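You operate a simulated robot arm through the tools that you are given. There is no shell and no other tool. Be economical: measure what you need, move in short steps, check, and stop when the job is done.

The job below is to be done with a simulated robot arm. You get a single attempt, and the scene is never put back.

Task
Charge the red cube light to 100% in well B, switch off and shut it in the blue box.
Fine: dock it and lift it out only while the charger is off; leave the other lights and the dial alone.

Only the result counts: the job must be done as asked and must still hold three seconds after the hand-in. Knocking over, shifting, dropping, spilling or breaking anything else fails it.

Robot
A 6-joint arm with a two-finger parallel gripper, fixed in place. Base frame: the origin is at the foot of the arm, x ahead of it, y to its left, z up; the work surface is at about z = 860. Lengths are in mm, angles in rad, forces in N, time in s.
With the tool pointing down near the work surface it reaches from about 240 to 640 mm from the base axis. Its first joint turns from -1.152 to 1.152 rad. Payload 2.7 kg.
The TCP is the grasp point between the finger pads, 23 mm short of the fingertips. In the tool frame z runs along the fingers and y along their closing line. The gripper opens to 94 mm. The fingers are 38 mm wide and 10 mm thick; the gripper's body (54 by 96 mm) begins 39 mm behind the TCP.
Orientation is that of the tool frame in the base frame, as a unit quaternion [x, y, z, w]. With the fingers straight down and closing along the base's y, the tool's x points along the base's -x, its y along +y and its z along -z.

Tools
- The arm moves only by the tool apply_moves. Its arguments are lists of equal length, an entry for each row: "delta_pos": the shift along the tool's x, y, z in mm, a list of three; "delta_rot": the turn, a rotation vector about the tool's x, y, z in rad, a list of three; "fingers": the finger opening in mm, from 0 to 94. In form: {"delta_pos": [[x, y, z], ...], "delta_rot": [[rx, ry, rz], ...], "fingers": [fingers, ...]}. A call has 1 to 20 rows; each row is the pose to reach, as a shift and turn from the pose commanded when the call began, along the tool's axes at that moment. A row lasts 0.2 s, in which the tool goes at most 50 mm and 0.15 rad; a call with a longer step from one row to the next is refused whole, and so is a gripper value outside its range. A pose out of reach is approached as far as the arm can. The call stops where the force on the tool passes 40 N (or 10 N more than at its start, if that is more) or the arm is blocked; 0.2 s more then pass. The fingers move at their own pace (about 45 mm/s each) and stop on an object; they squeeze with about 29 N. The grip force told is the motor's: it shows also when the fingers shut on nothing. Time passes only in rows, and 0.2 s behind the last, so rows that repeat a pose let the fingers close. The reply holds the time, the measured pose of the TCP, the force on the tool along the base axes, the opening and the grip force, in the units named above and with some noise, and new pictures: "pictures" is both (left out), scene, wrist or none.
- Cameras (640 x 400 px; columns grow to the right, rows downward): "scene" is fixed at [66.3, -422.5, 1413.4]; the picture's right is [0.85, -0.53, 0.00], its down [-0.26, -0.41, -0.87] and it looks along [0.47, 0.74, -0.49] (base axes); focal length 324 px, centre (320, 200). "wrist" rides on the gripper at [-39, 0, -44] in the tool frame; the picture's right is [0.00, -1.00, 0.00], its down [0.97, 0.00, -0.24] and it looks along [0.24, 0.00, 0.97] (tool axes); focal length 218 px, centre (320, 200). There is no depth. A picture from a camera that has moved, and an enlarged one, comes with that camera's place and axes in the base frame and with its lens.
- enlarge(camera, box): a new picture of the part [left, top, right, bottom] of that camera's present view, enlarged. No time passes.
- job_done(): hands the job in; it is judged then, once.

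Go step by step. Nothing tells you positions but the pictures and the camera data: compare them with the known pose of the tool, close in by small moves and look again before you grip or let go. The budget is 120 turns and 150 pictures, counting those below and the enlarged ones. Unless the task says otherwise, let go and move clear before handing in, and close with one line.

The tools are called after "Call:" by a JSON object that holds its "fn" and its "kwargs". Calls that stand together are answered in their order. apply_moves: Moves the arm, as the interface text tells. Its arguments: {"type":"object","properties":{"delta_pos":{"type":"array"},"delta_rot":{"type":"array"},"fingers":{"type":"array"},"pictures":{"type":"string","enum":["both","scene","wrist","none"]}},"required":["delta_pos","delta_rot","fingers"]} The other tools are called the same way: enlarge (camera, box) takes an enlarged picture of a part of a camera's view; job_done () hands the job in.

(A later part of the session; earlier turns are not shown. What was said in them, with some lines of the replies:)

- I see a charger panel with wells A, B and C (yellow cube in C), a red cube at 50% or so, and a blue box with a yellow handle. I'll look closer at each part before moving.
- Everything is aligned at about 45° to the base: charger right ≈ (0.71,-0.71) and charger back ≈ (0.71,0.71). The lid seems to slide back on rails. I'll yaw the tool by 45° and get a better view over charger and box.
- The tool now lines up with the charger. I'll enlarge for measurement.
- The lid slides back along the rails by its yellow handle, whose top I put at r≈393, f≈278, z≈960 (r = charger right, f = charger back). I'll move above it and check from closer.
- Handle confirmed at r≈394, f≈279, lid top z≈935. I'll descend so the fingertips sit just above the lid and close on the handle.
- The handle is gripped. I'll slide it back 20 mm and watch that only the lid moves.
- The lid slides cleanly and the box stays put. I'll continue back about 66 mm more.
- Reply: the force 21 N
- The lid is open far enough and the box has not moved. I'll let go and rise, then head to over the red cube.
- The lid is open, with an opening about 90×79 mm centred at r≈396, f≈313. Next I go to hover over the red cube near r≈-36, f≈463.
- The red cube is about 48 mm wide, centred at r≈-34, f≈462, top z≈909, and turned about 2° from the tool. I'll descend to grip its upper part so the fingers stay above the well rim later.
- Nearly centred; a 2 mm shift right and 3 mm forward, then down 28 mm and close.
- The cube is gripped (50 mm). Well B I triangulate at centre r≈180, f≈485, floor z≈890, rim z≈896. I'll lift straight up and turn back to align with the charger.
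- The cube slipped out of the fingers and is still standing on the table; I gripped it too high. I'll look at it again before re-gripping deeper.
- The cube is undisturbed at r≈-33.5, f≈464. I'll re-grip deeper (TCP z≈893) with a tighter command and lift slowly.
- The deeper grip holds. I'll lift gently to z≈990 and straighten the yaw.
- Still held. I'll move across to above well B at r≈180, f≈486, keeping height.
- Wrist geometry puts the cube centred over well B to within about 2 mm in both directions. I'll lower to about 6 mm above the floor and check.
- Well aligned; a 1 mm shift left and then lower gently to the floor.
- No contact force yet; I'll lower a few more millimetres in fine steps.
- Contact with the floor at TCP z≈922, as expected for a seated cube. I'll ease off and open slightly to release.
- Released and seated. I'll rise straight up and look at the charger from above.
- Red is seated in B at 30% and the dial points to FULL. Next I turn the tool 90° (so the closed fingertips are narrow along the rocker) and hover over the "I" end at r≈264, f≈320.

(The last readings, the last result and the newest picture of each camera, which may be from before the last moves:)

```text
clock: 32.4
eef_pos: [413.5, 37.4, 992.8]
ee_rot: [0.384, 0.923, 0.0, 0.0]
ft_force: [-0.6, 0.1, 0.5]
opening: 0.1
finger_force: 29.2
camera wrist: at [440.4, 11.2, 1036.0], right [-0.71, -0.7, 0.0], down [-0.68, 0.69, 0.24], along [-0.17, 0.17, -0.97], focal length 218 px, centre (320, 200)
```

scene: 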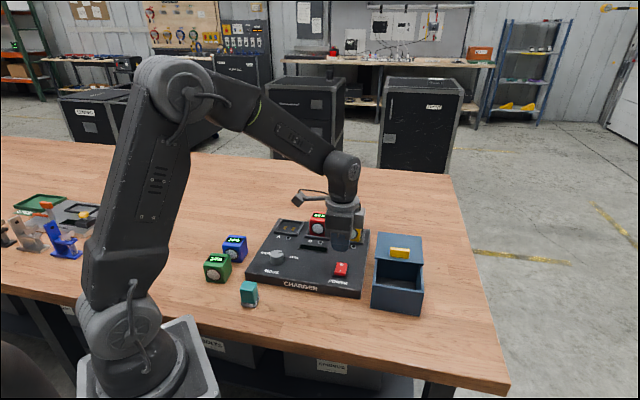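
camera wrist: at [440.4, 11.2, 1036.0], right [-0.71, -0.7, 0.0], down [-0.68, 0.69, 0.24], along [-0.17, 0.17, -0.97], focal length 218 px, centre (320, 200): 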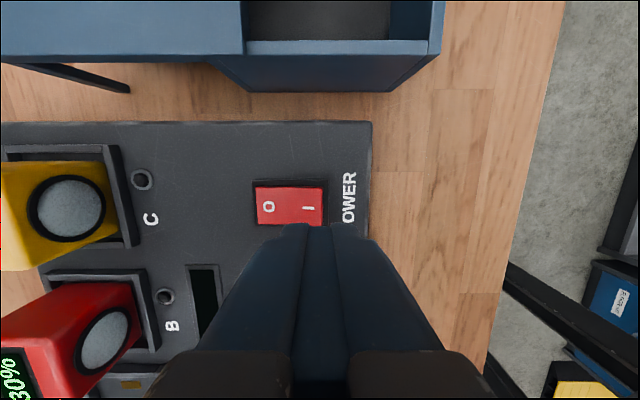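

Aligned over the "I" end (rocker from f≈317 to 360). I'll descend to just above it and then press in small steps.

Call:
{"fn": "apply_moves", "kwargs": {"delta_pos": [[0, 2, 20], [0, 2, 40], [0, 2, 56], [0, 2, 60], [0, 2, 60]], "delta_rot": [[0, 0, 0], [0, 0, 0], [0, 0, 0], [0, 0, 0], [0, 0, 0]], "fingers": [0, 0, 0, 0, 0], "pictures": "wrist"}}

Call:
{"fn": "enlarge", "kwargs": {"camera": "scene", "box": [300, 220, 400, 300]}}

```text
clock: 33.6
eef_pos: [414.1, 41.0, 932.7]
ee_rot: [0.383, 0.924, 0.0, 0.0]
ft_force: [0.1, -0.3, 0.5]
opening: 0.0
finger_force: 29.1
camera wrist: at [442.1, 14.0, 976.0], right [-0.71, -0.71, 0.0], down [-0.69, 0.69, 0.24], along [-0.17, 0.17, -0.97], focal length 218 px, centre (320, 200)
```

wrist: 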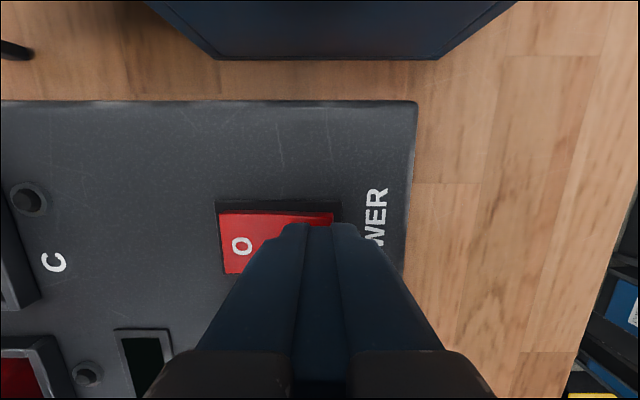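

```text
5.00 times, centred on (350, 260) of scene
camera zoom: at [66.3, -422.5, 1413.4], right [0.85, -0.53, 0.0], down [-0.26, -0.41, -0.87], along [0.47, 0.74, -0.49], focal length 1618 px, centre (170, -100)
```

zoom: 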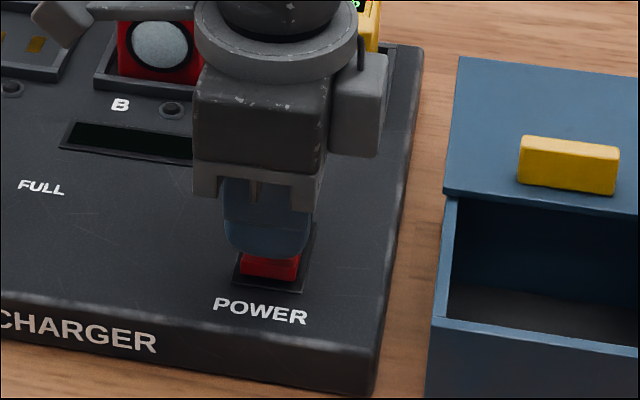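

Now pressing down in small steps.

Call:
{"fn": "apply_moves", "kwargs": {"delta_pos": [[0, 0, 2], [0, 0, 4], [0, 0, 6], [0, 0, 7.5], [0, 0, 9], [0, 0, 10.5]], "delta_rot": [[0, 0, 0], [0, 0, 0], [0, 0, 0], [0, 0, 0], [0, 0, 0], [0, 0, 0]], "fingers": [0, 0, 0, 0, 0, 0], "pictures": "wrist"}}

Call:
{"fn": "enlarge", "kwargs": {"camera": "scene", "box": [260, 200, 400, 300]}}

```text
clock: 35.0
eef_pos: [414.1, 40.8, 921.9]
ee_rot: [0.383, 0.924, 0.0, 0.001]
ft_force: [-1.1, -0.2, 1.8]
opening: 0.0
finger_force: 28.6
camera wrist: at [441.6, 13.0, 965.3], right [-0.71, -0.71, 0.0], down [-0.69, 0.69, 0.24], along [-0.17, 0.17, -0.97], focal length 218 px, centre (320, 200)
```

wrist: 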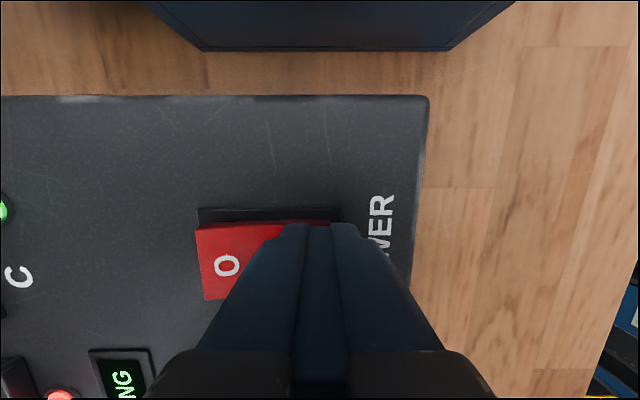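

```text
4.00 times, centred on (330, 250) of scene
camera zoom: at [66.3, -422.5, 1413.4], right [0.85, -0.53, 0.0], down [-0.26, -0.41, -0.87], along [0.47, 0.74, -0.49], focal length 1295 px, centre (280, 0)
```

zoom: 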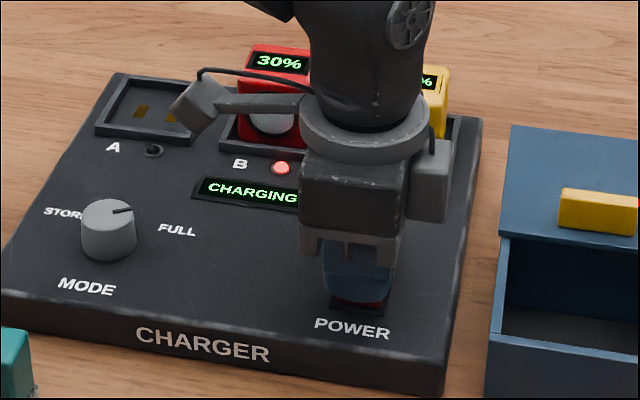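

It's on: the display reads CHARGING and B's lamp is red. I'll rise and shift above the "0" end, ready to switch off.

Call:
{"fn": "apply_moves", "kwargs": {"delta_pos": [[0, 0, -10], [0, 0, -25], [0, 18, -25], [0, 34, -25], [0, 34, -25]], "delta_rot": [[0, 0, 0], [0, 0, 0], [0, 0, 0], [0, 0, 0], [0, 0, 0]], "fingers": [0, 0, 0, 0, 0], "pictures": "wrist"}}

Call:
{"fn": "enlarge", "kwargs": {"camera": "scene", "box": [260, 200, 400, 300]}}

```text
clock: 36.2
eef_pos: [438.1, 65.8, 946.4]
ee_rot: [0.383, 0.924, 0.0, 0.001]
ft_force: [0.4, -0.2, -0.7]
opening: 0.0
finger_force: 29.4
camera wrist: at [465.4, 37.9, 990.1], right [-0.71, -0.71, 0.0], down [-0.69, 0.69, 0.24], along [-0.17, 0.17, -0.97], focal length 218 px, centre (320, 200)
```

wrist: 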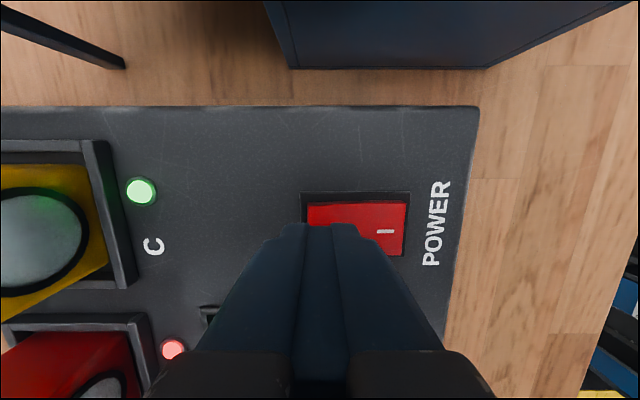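

```text
4.00 times, centred on (330, 250) of scene
camera zoom: at [66.3, -422.5, 1413.4], right [0.85, -0.53, 0.0], down [-0.26, -0.41, -0.87], along [0.47, 0.74, -0.49], focal length 1295 px, centre (280, 0)
```

zoom: 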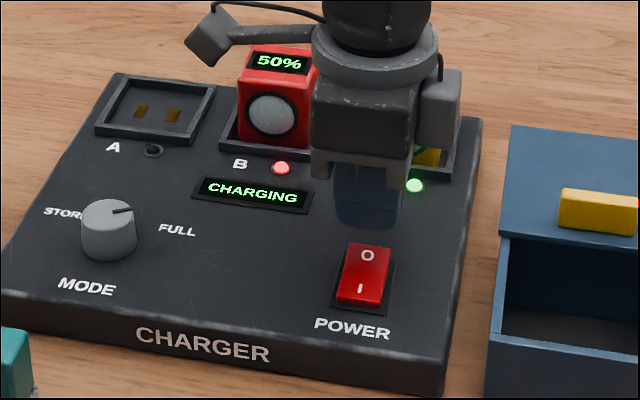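

Charging quickly: already 50%. I'll wait 3 s and check.

Call:
{"fn": "apply_moves", "kwargs": {"delta_pos": [[0, 0, 8], [0, 0, 8], [0, 0, 8], [0, 0, 8], [0, 0, 8], [0, 0, 8], [0, 0, 8], [0, 0, 8], [0, 0, 8], [0, 0, 8], [0, 0, 8], [0, 0, 8], [0, 0, 8], [0, 0, 8], [0, 0, 8]], "delta_rot": [[0, 0, 0], [0, 0, 0], [0, 0, 0], [0, 0, 0], [0, 0, 0], [0, 0, 0], [0, 0, 0], [0, 0, 0], [0, 0, 0], [0, 0, 0], [0, 0, 0], [0, 0, 0], [0, 0, 0], [0, 0, 0], [0, 0, 0]], "fingers": [0, 0, 0, 0, 0, 0, 0, 0, 0, 0, 0, 0, 0, 0, 0], "pictures": "none"}}

Call:
{"fn": "enlarge", "kwargs": {"camera": "scene", "box": [260, 200, 400, 300]}}

```text
clock: 39.4
eef_pos: [439.4, 65.4, 938.7]
ee_rot: [0.383, 0.924, 0.0, 0.0]
ft_force: [0.8, 1.0, -0.3]
opening: 0.0
finger_force: 28.5
```

```text
4.00 times, centred on (330, 250) of scene
camera zoom: at [66.3, -422.5, 1413.4], right [0.85, -0.53, 0.0], down [-0.26, -0.41, -0.87], along [0.47, 0.74, -0.49], focal length 1295 px, centre (280, 0)
```

zoom: 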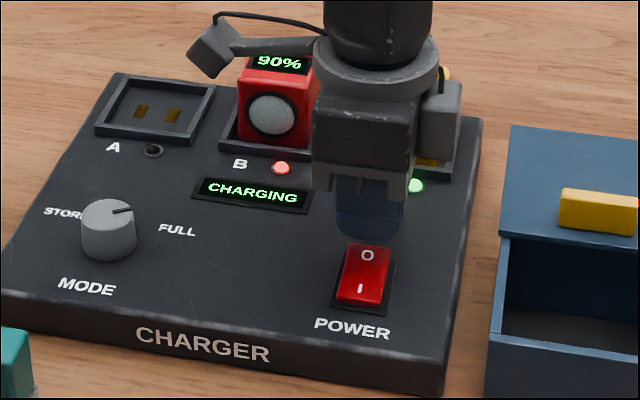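

90% now; one more second.

Call:
{"fn": "apply_moves", "kwargs": {"delta_pos": [[0, 0, 0], [0, 0, 0], [0, 0, 0], [0, 0, 0]], "delta_rot": [[0, 0, 0], [0, 0, 0], [0, 0, 0], [0, 0, 0]], "fingers": [0, 0, 0, 0], "pictures": "none"}}

Call:
{"fn": "enlarge", "kwargs": {"camera": "scene", "box": [260, 200, 400, 300]}}

```text
clock: 40.4
eef_pos: [440.1, 65.6, 937.7]
ee_rot: [0.383, 0.924, 0.0, 0.0]
ft_force: [-0.6, 0.1, 0.1]
opening: 0.2
finger_force: 28.9
```

```text
4.00 times, centred on (330, 250) of scene
camera zoom: at [66.3, -422.5, 1413.4], right [0.85, -0.53, 0.0], down [-0.26, -0.41, -0.87], along [0.47, 0.74, -0.49], focal length 1295 px, centre (280, 0)
```

zoom: 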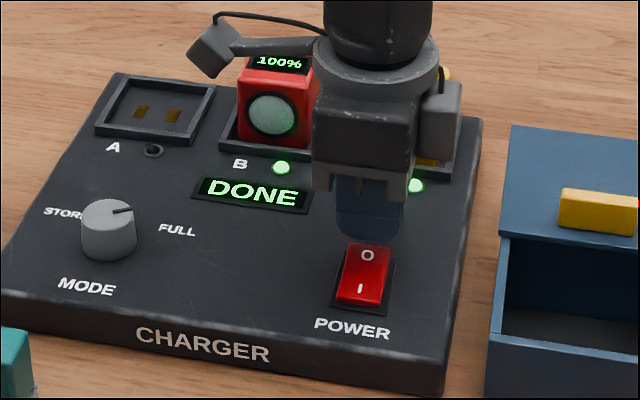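

Red shows 100% and the display says DONE. I press the "0" end now.

Call:
{"fn": "apply_moves", "kwargs": {"delta_pos": [[0, 0, 5], [0, 0, 9], [0, 0, 11.5], [0, 0, 14], [0, 0, 16.5]], "delta_rot": [[0, 0, 0], [0, 0, 0], [0, 0, 0], [0, 0, 0], [0, 0, 0]], "fingers": [0, 0, 0, 0, 0], "pictures": "none"}}

Call:
{"fn": "enlarge", "kwargs": {"camera": "scene", "box": [260, 200, 400, 300]}}

```text
clock: 41.6
eef_pos: [438.9, 65.2, 922.4]
ee_rot: [0.382, 0.924, 0.0, 0.0]
ft_force: [0.2, -0.1, -0.2]
opening: 0.0
finger_force: 29.0
```

```text
4.00 times, centred on (330, 250) of scene
camera zoom: at [66.3, -422.5, 1413.4], right [0.85, -0.53, 0.0], down [-0.26, -0.41, -0.87], along [0.47, 0.74, -0.49], focal length 1295 px, centre (280, 0)
```

zoom: 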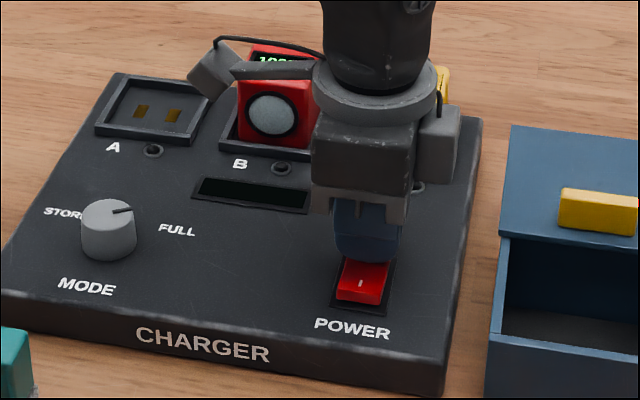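

Charger is off (lamps and display dark). I'll rise, turn the tool back and hover near well B.

Call:
{"fn": "apply_moves", "kwargs": {"delta_pos": [[0, 0, -20], [0, 0, -65], [0, 0, -110], [8, 10, -120], [16, 20, -120], [24, 30, -120], [32, 40, -120], [40, 50, -120], [48, 60, -120], [56, 70, -120], [66, 80, -120], [76, 90, -120], [84, 100, -120], [84, 112, -120], [84, 112, -120]], "delta_rot": [[0, 0, 0], [0, 0, 0], [0, 0, 0], [0, 0, -0.14], [0, 0, -0.28], [0, 0, -0.42], [0, 0, -0.56], [0, 0, -0.7], [0, 0, -0.84], [0, 0, -0.98], [0, 0, -1.12], [0, 0, -1.26], [0, 0, -1.4], [0, 0, -1.54], [0, 0, -1.571]], "fingers": [0, 0, 0, 0, 0, 0, 0, 0, 0, 0, 0, 20, 40, 62, 70]}}

Call:
{"fn": "enlarge", "kwargs": {"camera": "wrist", "box": [256, 120, 448, 240]}}

```text
clock: 44.8
eef_pos: [458.2, 204.9, 1042.0]
ee_rot: [-0.384, 0.923, 0.0, -0.001]
ft_force: [-1.0, 0.8, 0.9]
opening: 70.1
finger_force: 0.1
camera wrist: at [485.6, 231.5, 1086.2], right [0.71, -0.71, 0.0], down [-0.69, -0.69, 0.24], along [-0.17, -0.17, -0.97], focal length 218 px, centre (320, 200)
```

scene: 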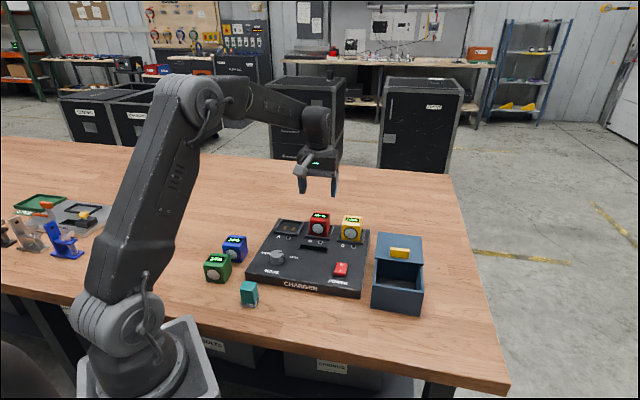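
wrist: 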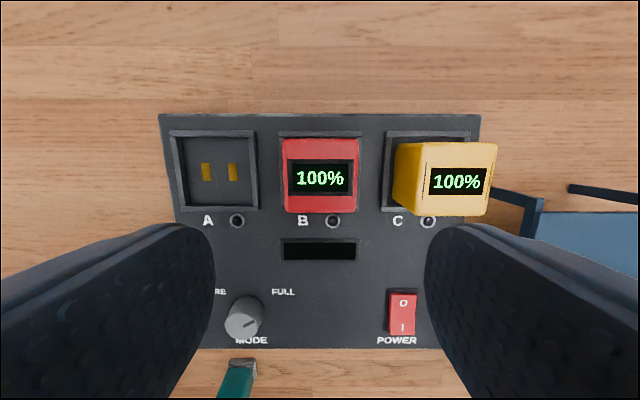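

```text
3.33 times, centred on (352, 180) of wrist
camera zoom: at [485.6, 231.5, 1086.2], right [0.71, -0.71, 0.0], down [-0.69, -0.69, 0.24], along [-0.17, -0.17, -0.97], focal length 728 px, centre (213, 267)
```

zoom: 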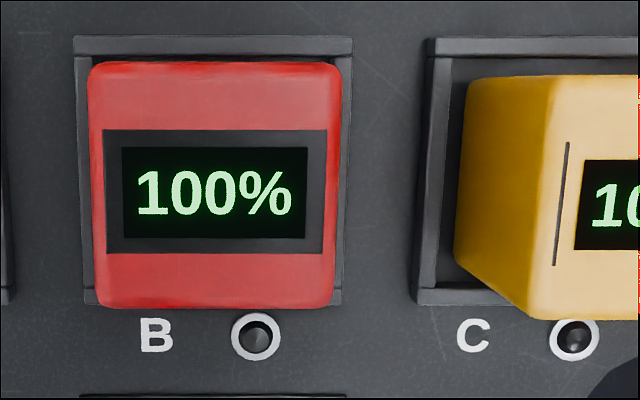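

Red shows 100%, charger off, cube at r≈180, f≈486.5. I'll move over it and descend with a modest opening to clear yellow.

Call:
{"fn": "apply_moves", "kwargs": {"delta_pos": [[-9, -1, 0], [-17.5, -1, 0], [-17.5, -1, 35], [-17.5, -1, 70], [-17.5, -1, 95], [-17.5, -1, 111], [-17.5, -1, 119.5], [-17.5, -1, 119.5]], "delta_rot": [[0, 0, 0], [0, 0, 0], [0, 0, 0], [0, 0, 0], [0, 0, 0], [0, 0, 0], [0, 0, 0], [0, 0, 0]], "fingers": [66, 66, 66, 66, 66, 66, 66, 66], "pictures": "wrist"}}

Call:
{"fn": "enlarge", "kwargs": {"camera": "scene", "box": [270, 180, 380, 260]}}

```text
clock: 46.6
eef_pos: [473.2, 214.9, 922.7]
ee_rot: [-0.382, 0.924, 0.0, 0.0]
ft_force: [-0.4, 0.3, -0.2]
opening: 66.0
finger_force: 0.0
camera wrist: at [499.7, 242.5, 966.1], right [0.71, -0.71, 0.0], down [-0.69, -0.69, 0.24], along [-0.17, -0.17, -0.97], focal length 218 px, centre (320, 200)
```

wrist: 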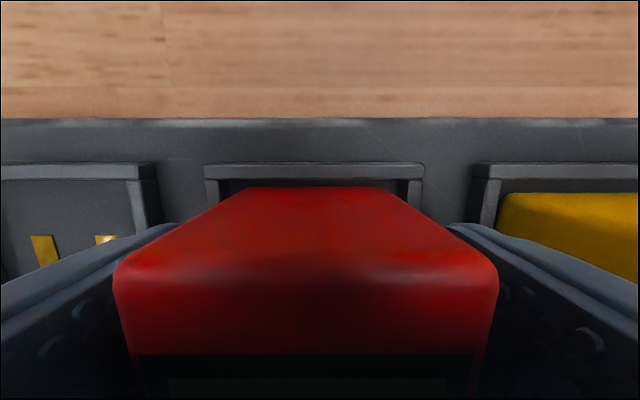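

```text
5.00 times, centred on (325, 220) of scene
camera zoom: at [66.3, -422.5, 1413.4], right [0.85, -0.53, 0.0], down [-0.26, -0.41, -0.87], along [0.47, 0.74, -0.49], focal length 1618 px, centre (295, 100)
```

zoom: 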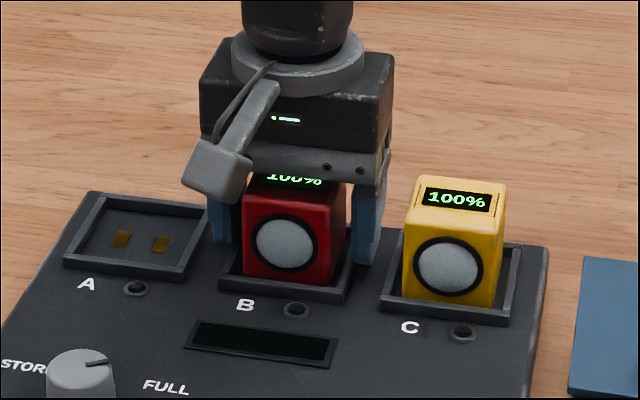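

Cube is about 2 mm left of centre; I'll correct, close and lift slowly.

Call:
{"fn": "apply_moves", "kwargs": {"delta_pos": [[0, 1.8, 0], [0, 1.8, 0], [0, 1.8, 0], [0, 1.8, 0], [0, 1.8, 0], [0, 1.8, -1], [0, 1.8, -3], [0, 1.8, -7], [0, 1.8, -12], [0, 1.8, -18]], "delta_rot": [[0, 0, 0], [0, 0, 0], [0, 0, 0], [0, 0, 0], [0, 0, 0], [0, 0, 0], [0, 0, 0], [0, 0, 0], [0, 0, 0], [0, 0, 0]], "fingers": [66, 20, 20, 20, 20, 20, 20, 20, 20, 20], "pictures": "none"}}

Call:
{"fn": "enlarge", "kwargs": {"camera": "scene", "box": [270, 180, 380, 260]}}

```text
clock: 48.8
eef_pos: [470.6, 218.2, 941.3]
ee_rot: [-0.383, 0.924, 0.0, 0.0]
ft_force: [-0.7, -0.7, -2.6]
opening: 50.2
finger_force: 29.1
```

```text
5.00 times, centred on (325, 220) of scene
camera zoom: at [66.4, -422.4, 1413.4], right [0.85, -0.53, 0.0], down [-0.26, -0.41, -0.87], along [0.47, 0.74, -0.49], focal length 1618 px, centre (295, 100)
```

zoom: 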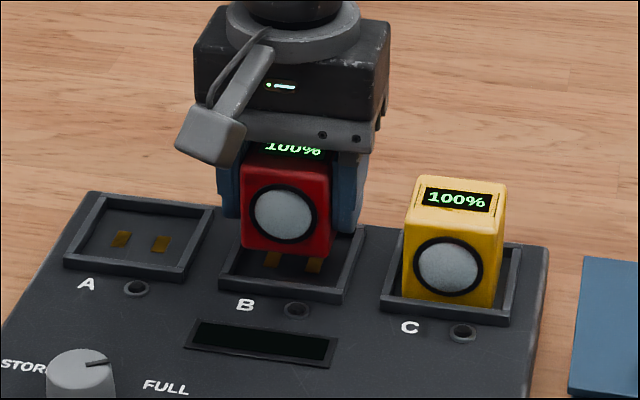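

Held and clear of the well. I'll lift to z≈1040 and carry it over the box opening.

Call:
{"fn": "apply_moves", "kwargs": {"delta_pos": [[0, 0, -10], [0, 0, -25], [0, 0, -45], [0, 0, -65], [0, 0, -85], [6, -8, -97], [18, -23, -100], [35, -44, -100], [53, -66, -100], [71, -88, -100], [89, -110, -100], [107, -132, -100], [125, -154, -100], [143, -176, -100], [159, -197, -100], [170, -211, -100], [176, -217.5, -100], [176, -217.5, -100], [176, -217.5, -100]], "delta_rot": [[0, 0, 0], [0, 0, 0], [0, 0, 0], [0, 0, 0], [0, 0, 0], [0, 0, 0], [0, 0, 0], [0, 0, 0], [0, 0, 0], [0, 0, 0], [0, 0, 0], [0, 0, 0], [0, 0, 0], [0, 0, 0], [0, 0, 0], [0, 0, 0], [0, 0, 0], [0, 0, 0], [0, 0, 0]], "fingers": [20, 20, 20, 20, 20, 20, 20, 20, 20, 20, 20, 20, 20, 20, 20, 20, 20, 20, 20]}}

Call:
{"fn": "enlarge", "kwargs": {"camera": "scene", "box": [330, 190, 460, 320]}}

```text
clock: 52.8
eef_pos: [499.3, -61.9, 1040.7]
ee_rot: [-0.383, 0.924, 0.0, -0.001]
ft_force: [-0.1, 0.5, -2.3]
opening: 49.9
finger_force: 28.9
camera wrist: at [527.0, -34.5, 1083.9], right [0.71, -0.71, 0.0], down [-0.69, -0.69, 0.24], along [-0.17, -0.17, -0.97], focal length 218 px, centre (320, 200)
```

scene: 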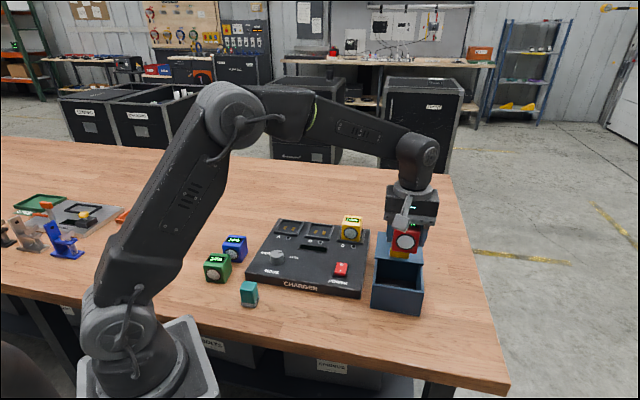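
wrist: 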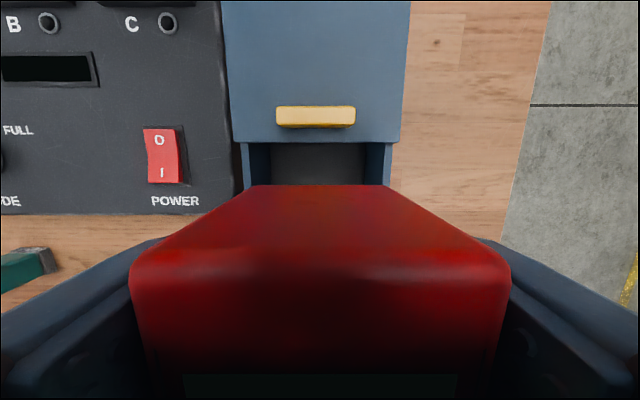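

```text
3.08 times, centred on (395, 255) of scene
camera zoom: at [66.4, -422.5, 1413.4], right [0.85, -0.53, 0.0], down [-0.26, -0.41, -0.87], along [0.47, 0.74, -0.49], focal length 996 px, centre (89, 31)
```

zoom: 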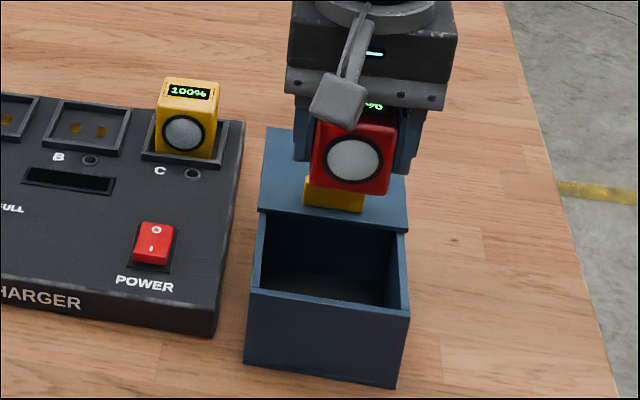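

Handle front edge is at f≈359; to keep the wrist camera housing clear of it I'll place toward the front (f≈302). I'll lower partway and check.

Call:
{"fn": "apply_moves", "kwargs": {"delta_pos": [[4, 1.5, 5], [7, 1.5, 20], [7, 1.5, 40], [7, 1.5, 60], [7, 1.5, 78], [7, 1.5, 94], [7, 1.5, 106], [7, 1.5, 112], [7, 1.5, 112]], "delta_rot": [[0, 0, 0], [0, 0, 0], [0, 0, 0], [0, 0, 0], [0, 0, 0], [0, 0, 0], [0, 0, 0], [0, 0, 0], [0, 0, 0]], "fingers": [20, 20, 20, 20, 20, 20, 20, 20, 20], "pictures": "wrist"}}

Call:
{"fn": "enlarge", "kwargs": {"camera": "scene", "box": [340, 200, 450, 320]}}

```text
clock: 54.8
eef_pos: [493.6, -67.2, 928.6]
ee_rot: [-0.382, 0.924, 0.0, 0.001]
ft_force: [0.6, 0.4, -2.7]
opening: 49.9
finger_force: 29.0
camera wrist: at [521.0, -38.3, 972.5], right [0.71, -0.71, 0.0], down [-0.69, -0.69, 0.24], along [-0.17, -0.17, -0.97], focal length 218 px, centre (320, 200)
```

wrist: 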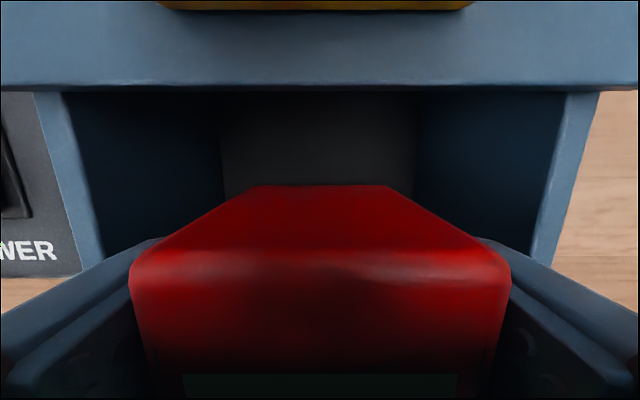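

```text
3.33 times, centred on (395, 260) of scene
camera zoom: at [66.4, -422.5, 1413.4], right [0.85, -0.53, 0.0], down [-0.26, -0.41, -0.87], along [0.47, 0.74, -0.49], focal length 1079 px, centre (70, 0)
```

zoom: 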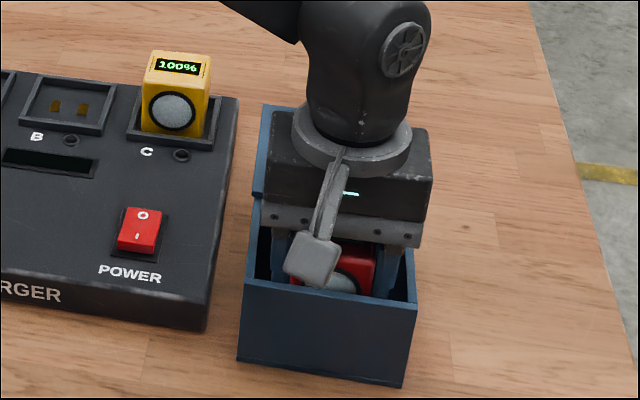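

Fits inside the opening with margin. Continuing down in small steps while watching force.

Call:
{"fn": "apply_moves", "kwargs": {"delta_pos": [[0, 0, 3], [0, 0, 6], [0, 0, 9], [0, 0, 12], [0, 0, 14]], "delta_rot": [[0, 0, 0], [0, 0, 0], [0, 0, 0], [0, 0, 0], [0, 0, 0]], "fingers": [20, 20, 20, 20, 20], "pictures": "wrist"}}

```text
clock: 56.0
eef_pos: [493.9, -65.9, 914.5]
ee_rot: [-0.383, 0.924, 0.0, 0.0]
ft_force: [0.2, 0.9, -2.5]
opening: 49.7
finger_force: 28.9
camera wrist: at [520.7, -38.4, 958.3], right [0.71, -0.71, 0.0], down [-0.69, -0.69, 0.24], along [-0.17, -0.17, -0.97], focal length 218 px, centre (320, 200)
```

wrist: 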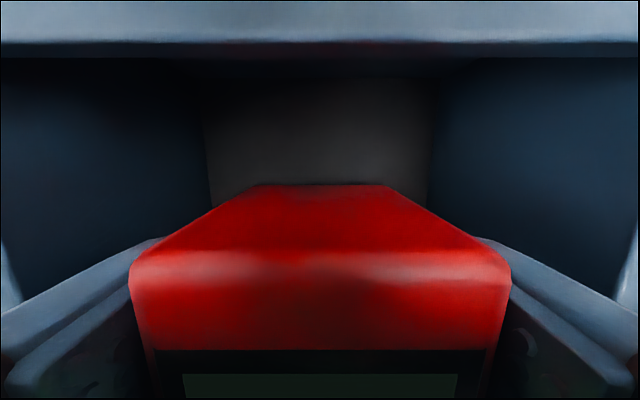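

No contact. Going on down to the floor in fine steps.

Call:
{"fn": "apply_moves", "kwargs": {"delta_pos": [[0, 0, 2.5], [0, 0, 5], [0, 0, 7.5], [0, 0, 9.5], [0, 0, 11]], "delta_rot": [[0, 0, 0], [0, 0, 0], [0, 0, 0], [0, 0, 0], [0, 0, 0]], "fingers": [20, 20, 20, 20, 20], "pictures": "wrist"}}

Call:
{"fn": "enlarge", "kwargs": {"camera": "scene", "box": [340, 200, 450, 320]}}

```text
clock: 57.2
eef_pos: [493.5, -65.5, 904.0]
ee_rot: [-0.382, 0.924, 0.0, 0.0]
ft_force: [-0.7, 0.3, -3.0]
opening: 49.9
finger_force: 28.9
camera wrist: at [520.6, -38.5, 948.1], right [0.71, -0.71, 0.0], down [-0.69, -0.69, 0.24], along [-0.17, -0.17, -0.97], focal length 218 px, centre (320, 200)
```

wrist: 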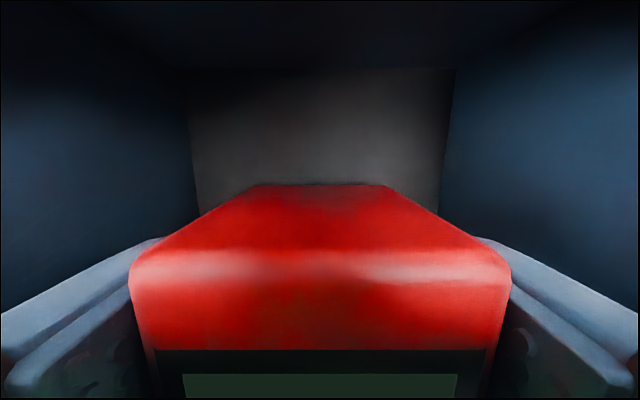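

```text
3.33 times, centred on (395, 260) of scene
camera zoom: at [66.4, -422.5, 1413.4], right [0.85, -0.53, 0.0], down [-0.26, -0.41, -0.87], along [0.47, 0.74, -0.49], focal length 1079 px, centre (70, 0)
```

zoom: 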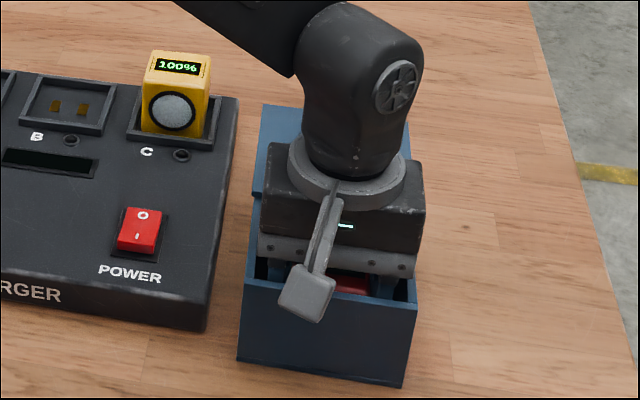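

About 5 mm above the box floor. I'll lower 3 mm more and release with a small opening.

Call:
{"fn": "apply_moves", "kwargs": {"delta_pos": [[0, 0, 1.5], [0, 0, 3], [0, 0, 3], [0, 0, 3], [0, 0, 3], [0, 0, 3]], "delta_rot": [[0, 0, 0], [0, 0, 0], [0, 0, 0], [0, 0, 0], [0, 0, 0], [0, 0, 0]], "fingers": [20, 20, 59, 59, 59, 59], "pictures": "wrist"}}

```text
clock: 58.6
eef_pos: [494.0, -64.9, 901.3]
ee_rot: [-0.382, 0.924, 0.0, 0.0]
ft_force: [-0.3, 0.3, -0.7]
opening: 59.0
finger_force: 0.1
camera wrist: at [520.8, -38.5, 945.0], right [0.71, -0.71, 0.0], down [-0.69, -0.69, 0.24], along [-0.17, -0.17, -0.97], focal length 218 px, centre (320, 200)
```

wrist: 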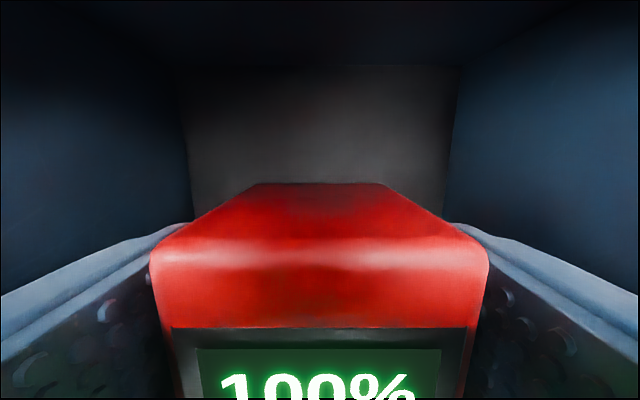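

The cube is resting in the box. I'll rise straight up and look down.

Call:
{"fn": "apply_moves", "kwargs": {"delta_pos": [[0, 0, -8], [0, 0, -25], [0, 0, -50], [0, 0, -90], [0, 0, -135], [0, 0, -150], [0, 0, -150]], "delta_rot": [[0, 0, 0], [0, 0, 0], [0, 0, 0], [0, 0, 0], [0, 0, 0], [0, 0, 0], [0, 0, 0]], "fingers": [59, 59, 59, 70, 80, 80, 80]}}

```text
clock: 60.2
eef_pos: [493.7, -68.0, 1052.6]
ee_rot: [-0.383, 0.924, 0.0, 0.0]
ft_force: [-0.3, 0.1, -0.2]
opening: 80.1
finger_force: 0.0
camera wrist: at [520.9, -39.9, 1096.3], right [0.71, -0.71, 0.0], down [-0.69, -0.69, 0.24], along [-0.17, -0.17, -0.97], focal length 218 px, centre (320, 200)
```

scene: 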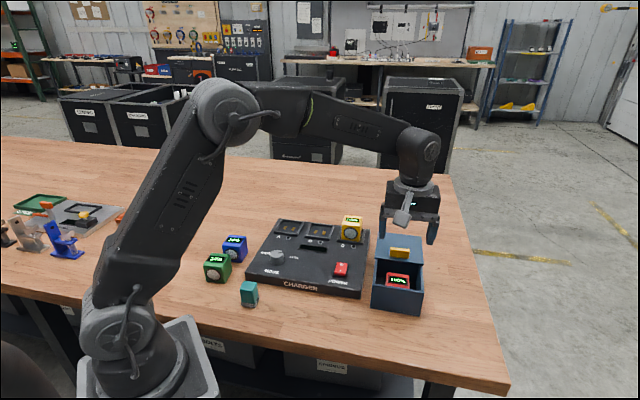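
wrist: 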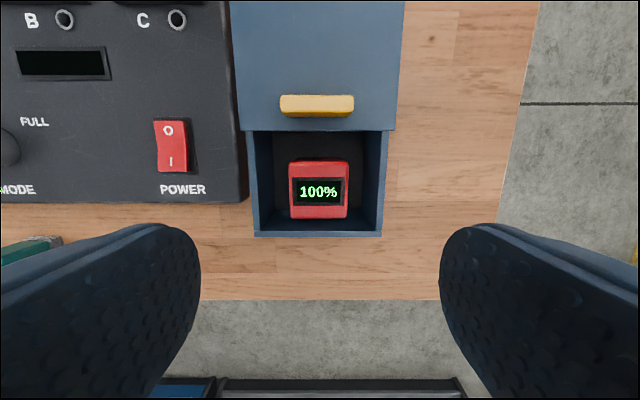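

The cube sits inside at 100%. Now I move over the lid handle at r≈395, f≈364 and grip it.

Call:
{"fn": "apply_moves", "kwargs": {"delta_pos": [[-20, 2.3, 0], [-45, 2.3, 0], [-63, 2.3, 0], [-63, 2.3, 35], [-63, 2.3, 65], [-63, 2.3, 85], [-63, 2.3, 90], [-63, 2.3, 90], [-63, 2.3, 90], [-63, 2.3, 90], [-63, 2.3, 90], [-63, 2.3, 90]], "delta_rot": [[0, 0, 0], [0, 0, 0], [0, 0, 0], [0, 0, 0], [0, 0, 0], [0, 0, 0], [0, 0, 0], [0, 0, 0], [0, 0, 0], [0, 0, 0], [0, 0, 0], [0, 0, 0]], "fingers": [80, 80, 80, 80, 80, 80, 80, 80, 40, 40, 40, 40], "pictures": "wrist"}}

Call:
{"fn": "enlarge", "kwargs": {"camera": "scene", "box": [340, 200, 450, 320]}}

```text
clock: 62.8
eef_pos: [537.5, -21.6, 960.1]
ee_rot: [-0.382, 0.924, -0.002, 0.001]
ft_force: [11.3, -12.5, -6.3]
opening: 43.5
finger_force: 45.3
camera wrist: at [564.9, 6.6, 1004.3], right [0.71, -0.71, 0.0], down [-0.69, -0.69, 0.24], along [-0.17, -0.17, -0.97], focal length 218 px, centre (320, 200)
```

wrist: 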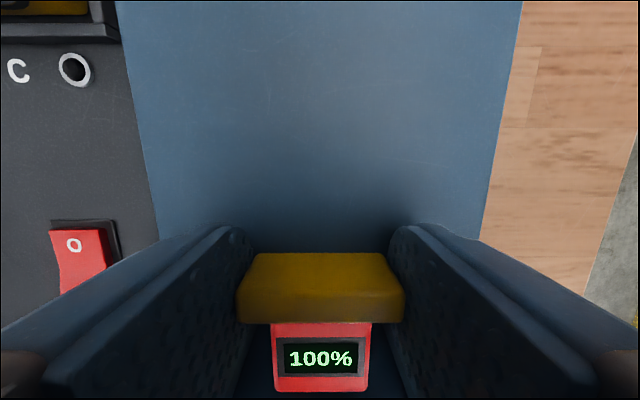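

```text
3.33 times, centred on (395, 260) of scene
camera zoom: at [66.7, -422.8, 1413.3], right [0.85, -0.53, 0.0], down [-0.26, -0.41, -0.87], along [0.47, 0.74, -0.48], focal length 1079 px, centre (70, 0)
```

zoom: 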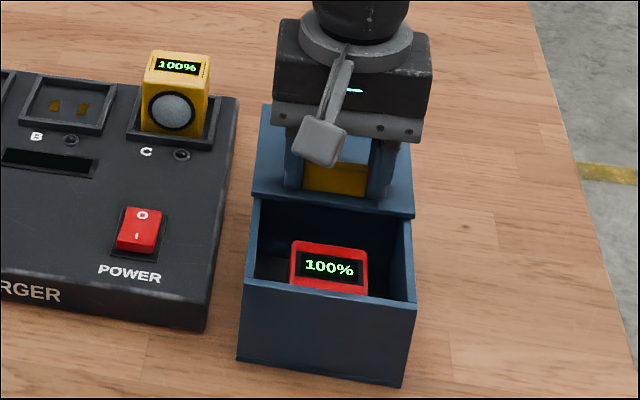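

Gripped, with some sideways load; I'll ease 1.5 mm right and begin sliding the lid forward.

Call:
{"fn": "apply_moves", "kwargs": {"delta_pos": [[0, -1.5, 0], [4, -1.5, 0], [9, -1.5, 0], [15, -1.5, 0], [20, -1.5, 0]], "delta_rot": [[0, 0, 0], [0, 0, 0], [0, 0, 0], [0, 0, 0], [0, 0, 0]], "fingers": [40, 40, 40, 40, 40], "pictures": "none"}}

Call:
{"fn": "enlarge", "kwargs": {"camera": "scene", "box": [340, 200, 450, 320]}}

```text
clock: 64.0
eef_pos: [523.8, -34.2, 960.2]
ee_rot: [-0.383, 0.924, 0.0, 0.0]
ft_force: [7.9, -8.4, 0.2]
opening: 43.4
finger_force: 45.5
```

```text
3.33 times, centred on (395, 260) of scene
camera zoom: at [66.6, -422.7, 1413.3], right [0.85, -0.53, 0.0], down [-0.26, -0.41, -0.87], along [0.47, 0.74, -0.48], focal length 1079 px, centre (70, 0)
```

zoom: 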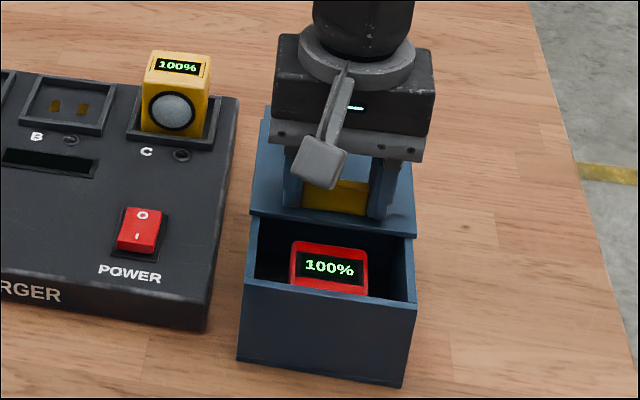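

Sliding well; continuing forward about 67 mm to the closed position (f≈278.7).

Call:
{"fn": "apply_moves", "kwargs": {"delta_pos": [[6, -1, 0], [13, -1, 0], [21, -1, 0], [29, -1, 0], [37, -1, 0], [45, -1, 0], [52, -1, 0], [58, -1, 0], [63, -1, 0], [66, -1, 0], [67.5, -1, 0], [68.5, -1, 0]], "delta_rot": [[0, 0, 0], [0, 0, 0], [0, 0, 0], [0, 0, 0], [0, 0, 0], [0, 0, 0], [0, 0, 0], [0, 0, 0], [0, 0, 0], [0, 0, 0], [0, 0, 0], [0, 0, 0]], "fingers": [40, 40, 40, 40, 40, 40, 40, 40, 40, 40, 40, 40], "pictures": "wrist"}}

Call:
{"fn": "enlarge", "kwargs": {"camera": "scene", "box": [340, 200, 450, 320]}}

```text
clock: 66.6
eef_pos: [476.9, -81.2, 960.9]
ee_rot: [-0.383, 0.924, 0.0, 0.001]
ft_force: [8.7, 19.0, -9.4]
opening: 43.5
finger_force: 45.2
camera wrist: at [503.8, -54.6, 1004.4], right [0.71, -0.71, 0.0], down [-0.69, -0.69, 0.24], along [-0.17, -0.17, -0.97], focal length 218 px, centre (320, 200)
```

wrist: 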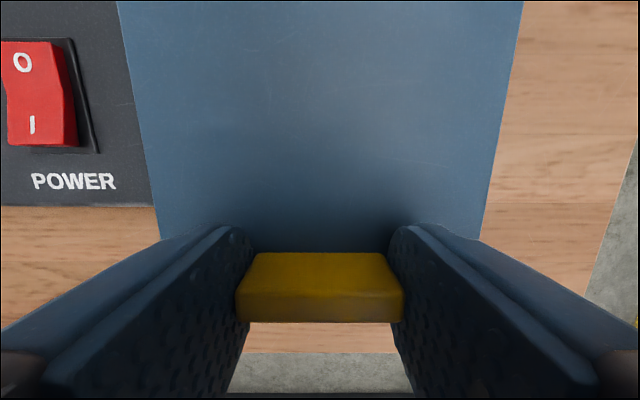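

```text
3.33 times, centred on (395, 260) of scene
camera zoom: at [66.8, -421.9, 1413.6], right [0.85, -0.53, 0.0], down [-0.26, -0.41, -0.87], along [0.47, 0.74, -0.49], focal length 1079 px, centre (70, 0)
```

zoom: 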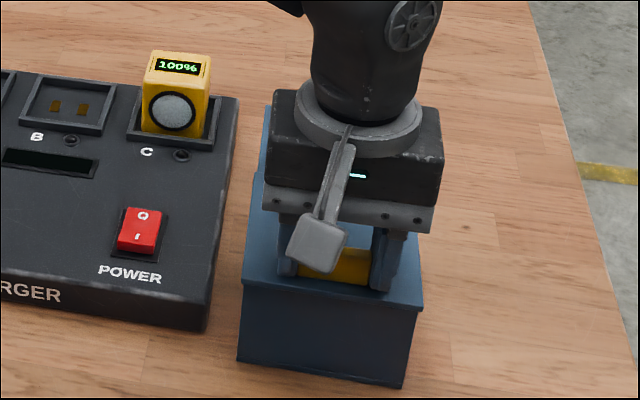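

The lid has met its end stop. I'll release and rise clear.

Call:
{"fn": "apply_moves", "kwargs": {"delta_pos": [[-1, 0, 0], [-1, 0, 0], [-1, 0, 0], [-1, 0, -30], [-1, 0, -75], [-1, 0, -120], [-1, 0, -160], [-1, 0, -160]], "delta_rot": [[0, 0, 0], [0, 0, 0], [0, 0, 0], [0, 0, 0], [0, 0, 0], [0, 0, 0], [0, 0, 0], [0, 0, 0]], "fingers": [40, 80, 80, 80, 80, 80, 80, 80]}}

Call:
{"fn": "enlarge", "kwargs": {"camera": "scene", "box": [200, 200, 440, 330]}}

Call:
{"fn": "enlarge", "kwargs": {"camera": "scene", "box": [340, 210, 460, 330]}}

```text
clock: 68.4
eef_pos: [476.4, -81.0, 1120.3]
ee_rot: [-0.383, 0.924, -0.001, 0.0]
ft_force: [0.2, -0.1, 0.7]
opening: 80.0
finger_force: 0.0
camera wrist: at [503.7, -53.5, 1163.7], right [0.71, -0.71, 0.0], down [-0.69, -0.69, 0.24], along [-0.17, -0.17, -0.97], focal length 218 px, centre (320, 200)
```

scene: 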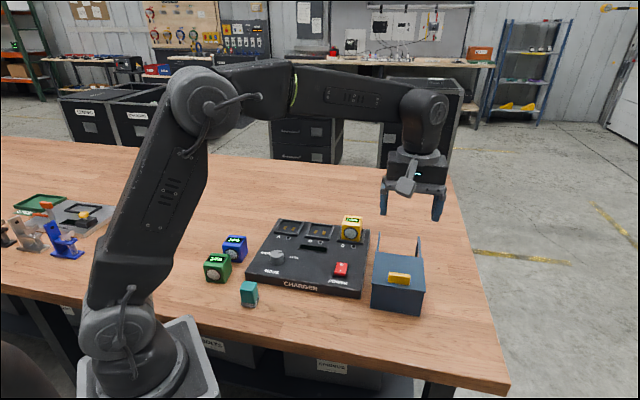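
wrist: 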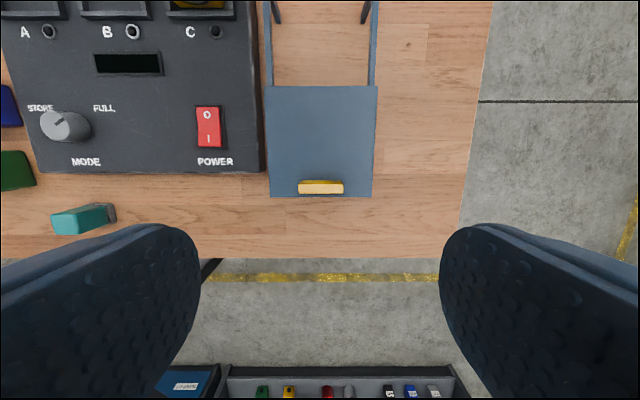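

```text
2.67 times, centred on (320, 265) of scene
camera zoom: at [66.3, -422.5, 1413.4], right [0.85, -0.53, 0.0], down [-0.26, -0.41, -0.87], along [0.47, 0.74, -0.49], focal length 863 px, centre (320, 27)
```

zoom: 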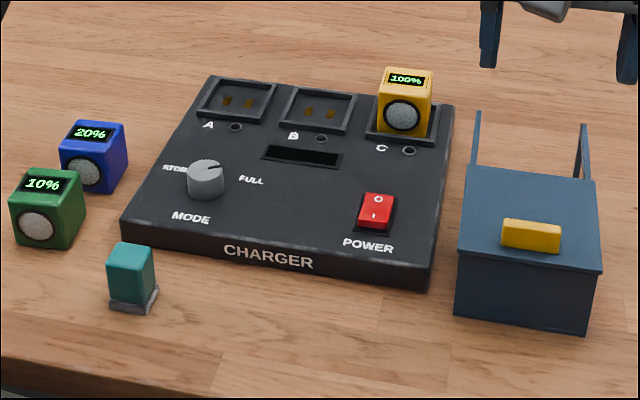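

```text
3.33 times, centred on (400, 270) of scene
camera zoom: at [66.3, -422.5, 1413.4], right [0.85, -0.53, 0.0], down [-0.26, -0.41, -0.87], along [0.47, 0.74, -0.49], focal length 1079 px, centre (53, -33)
```

zoom: 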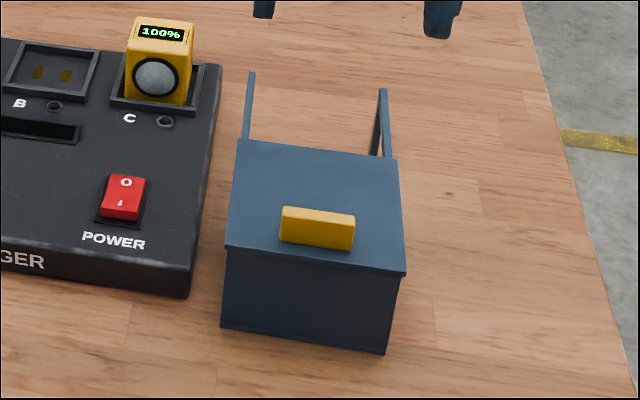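

The box looks just as it did at the start, with the lid shut, the charger off and everything else in place. I'm handing in.

Call:
{"fn": "job_done", "kwargs": {}}

```text
The job is handed in.
```

The red cube light was charged to 100% in well B, docked and lifted out with the charger off, and is now shut in the blue box; my first grip slipped off it on the table without moving it, and the dial and other lights were not touched.
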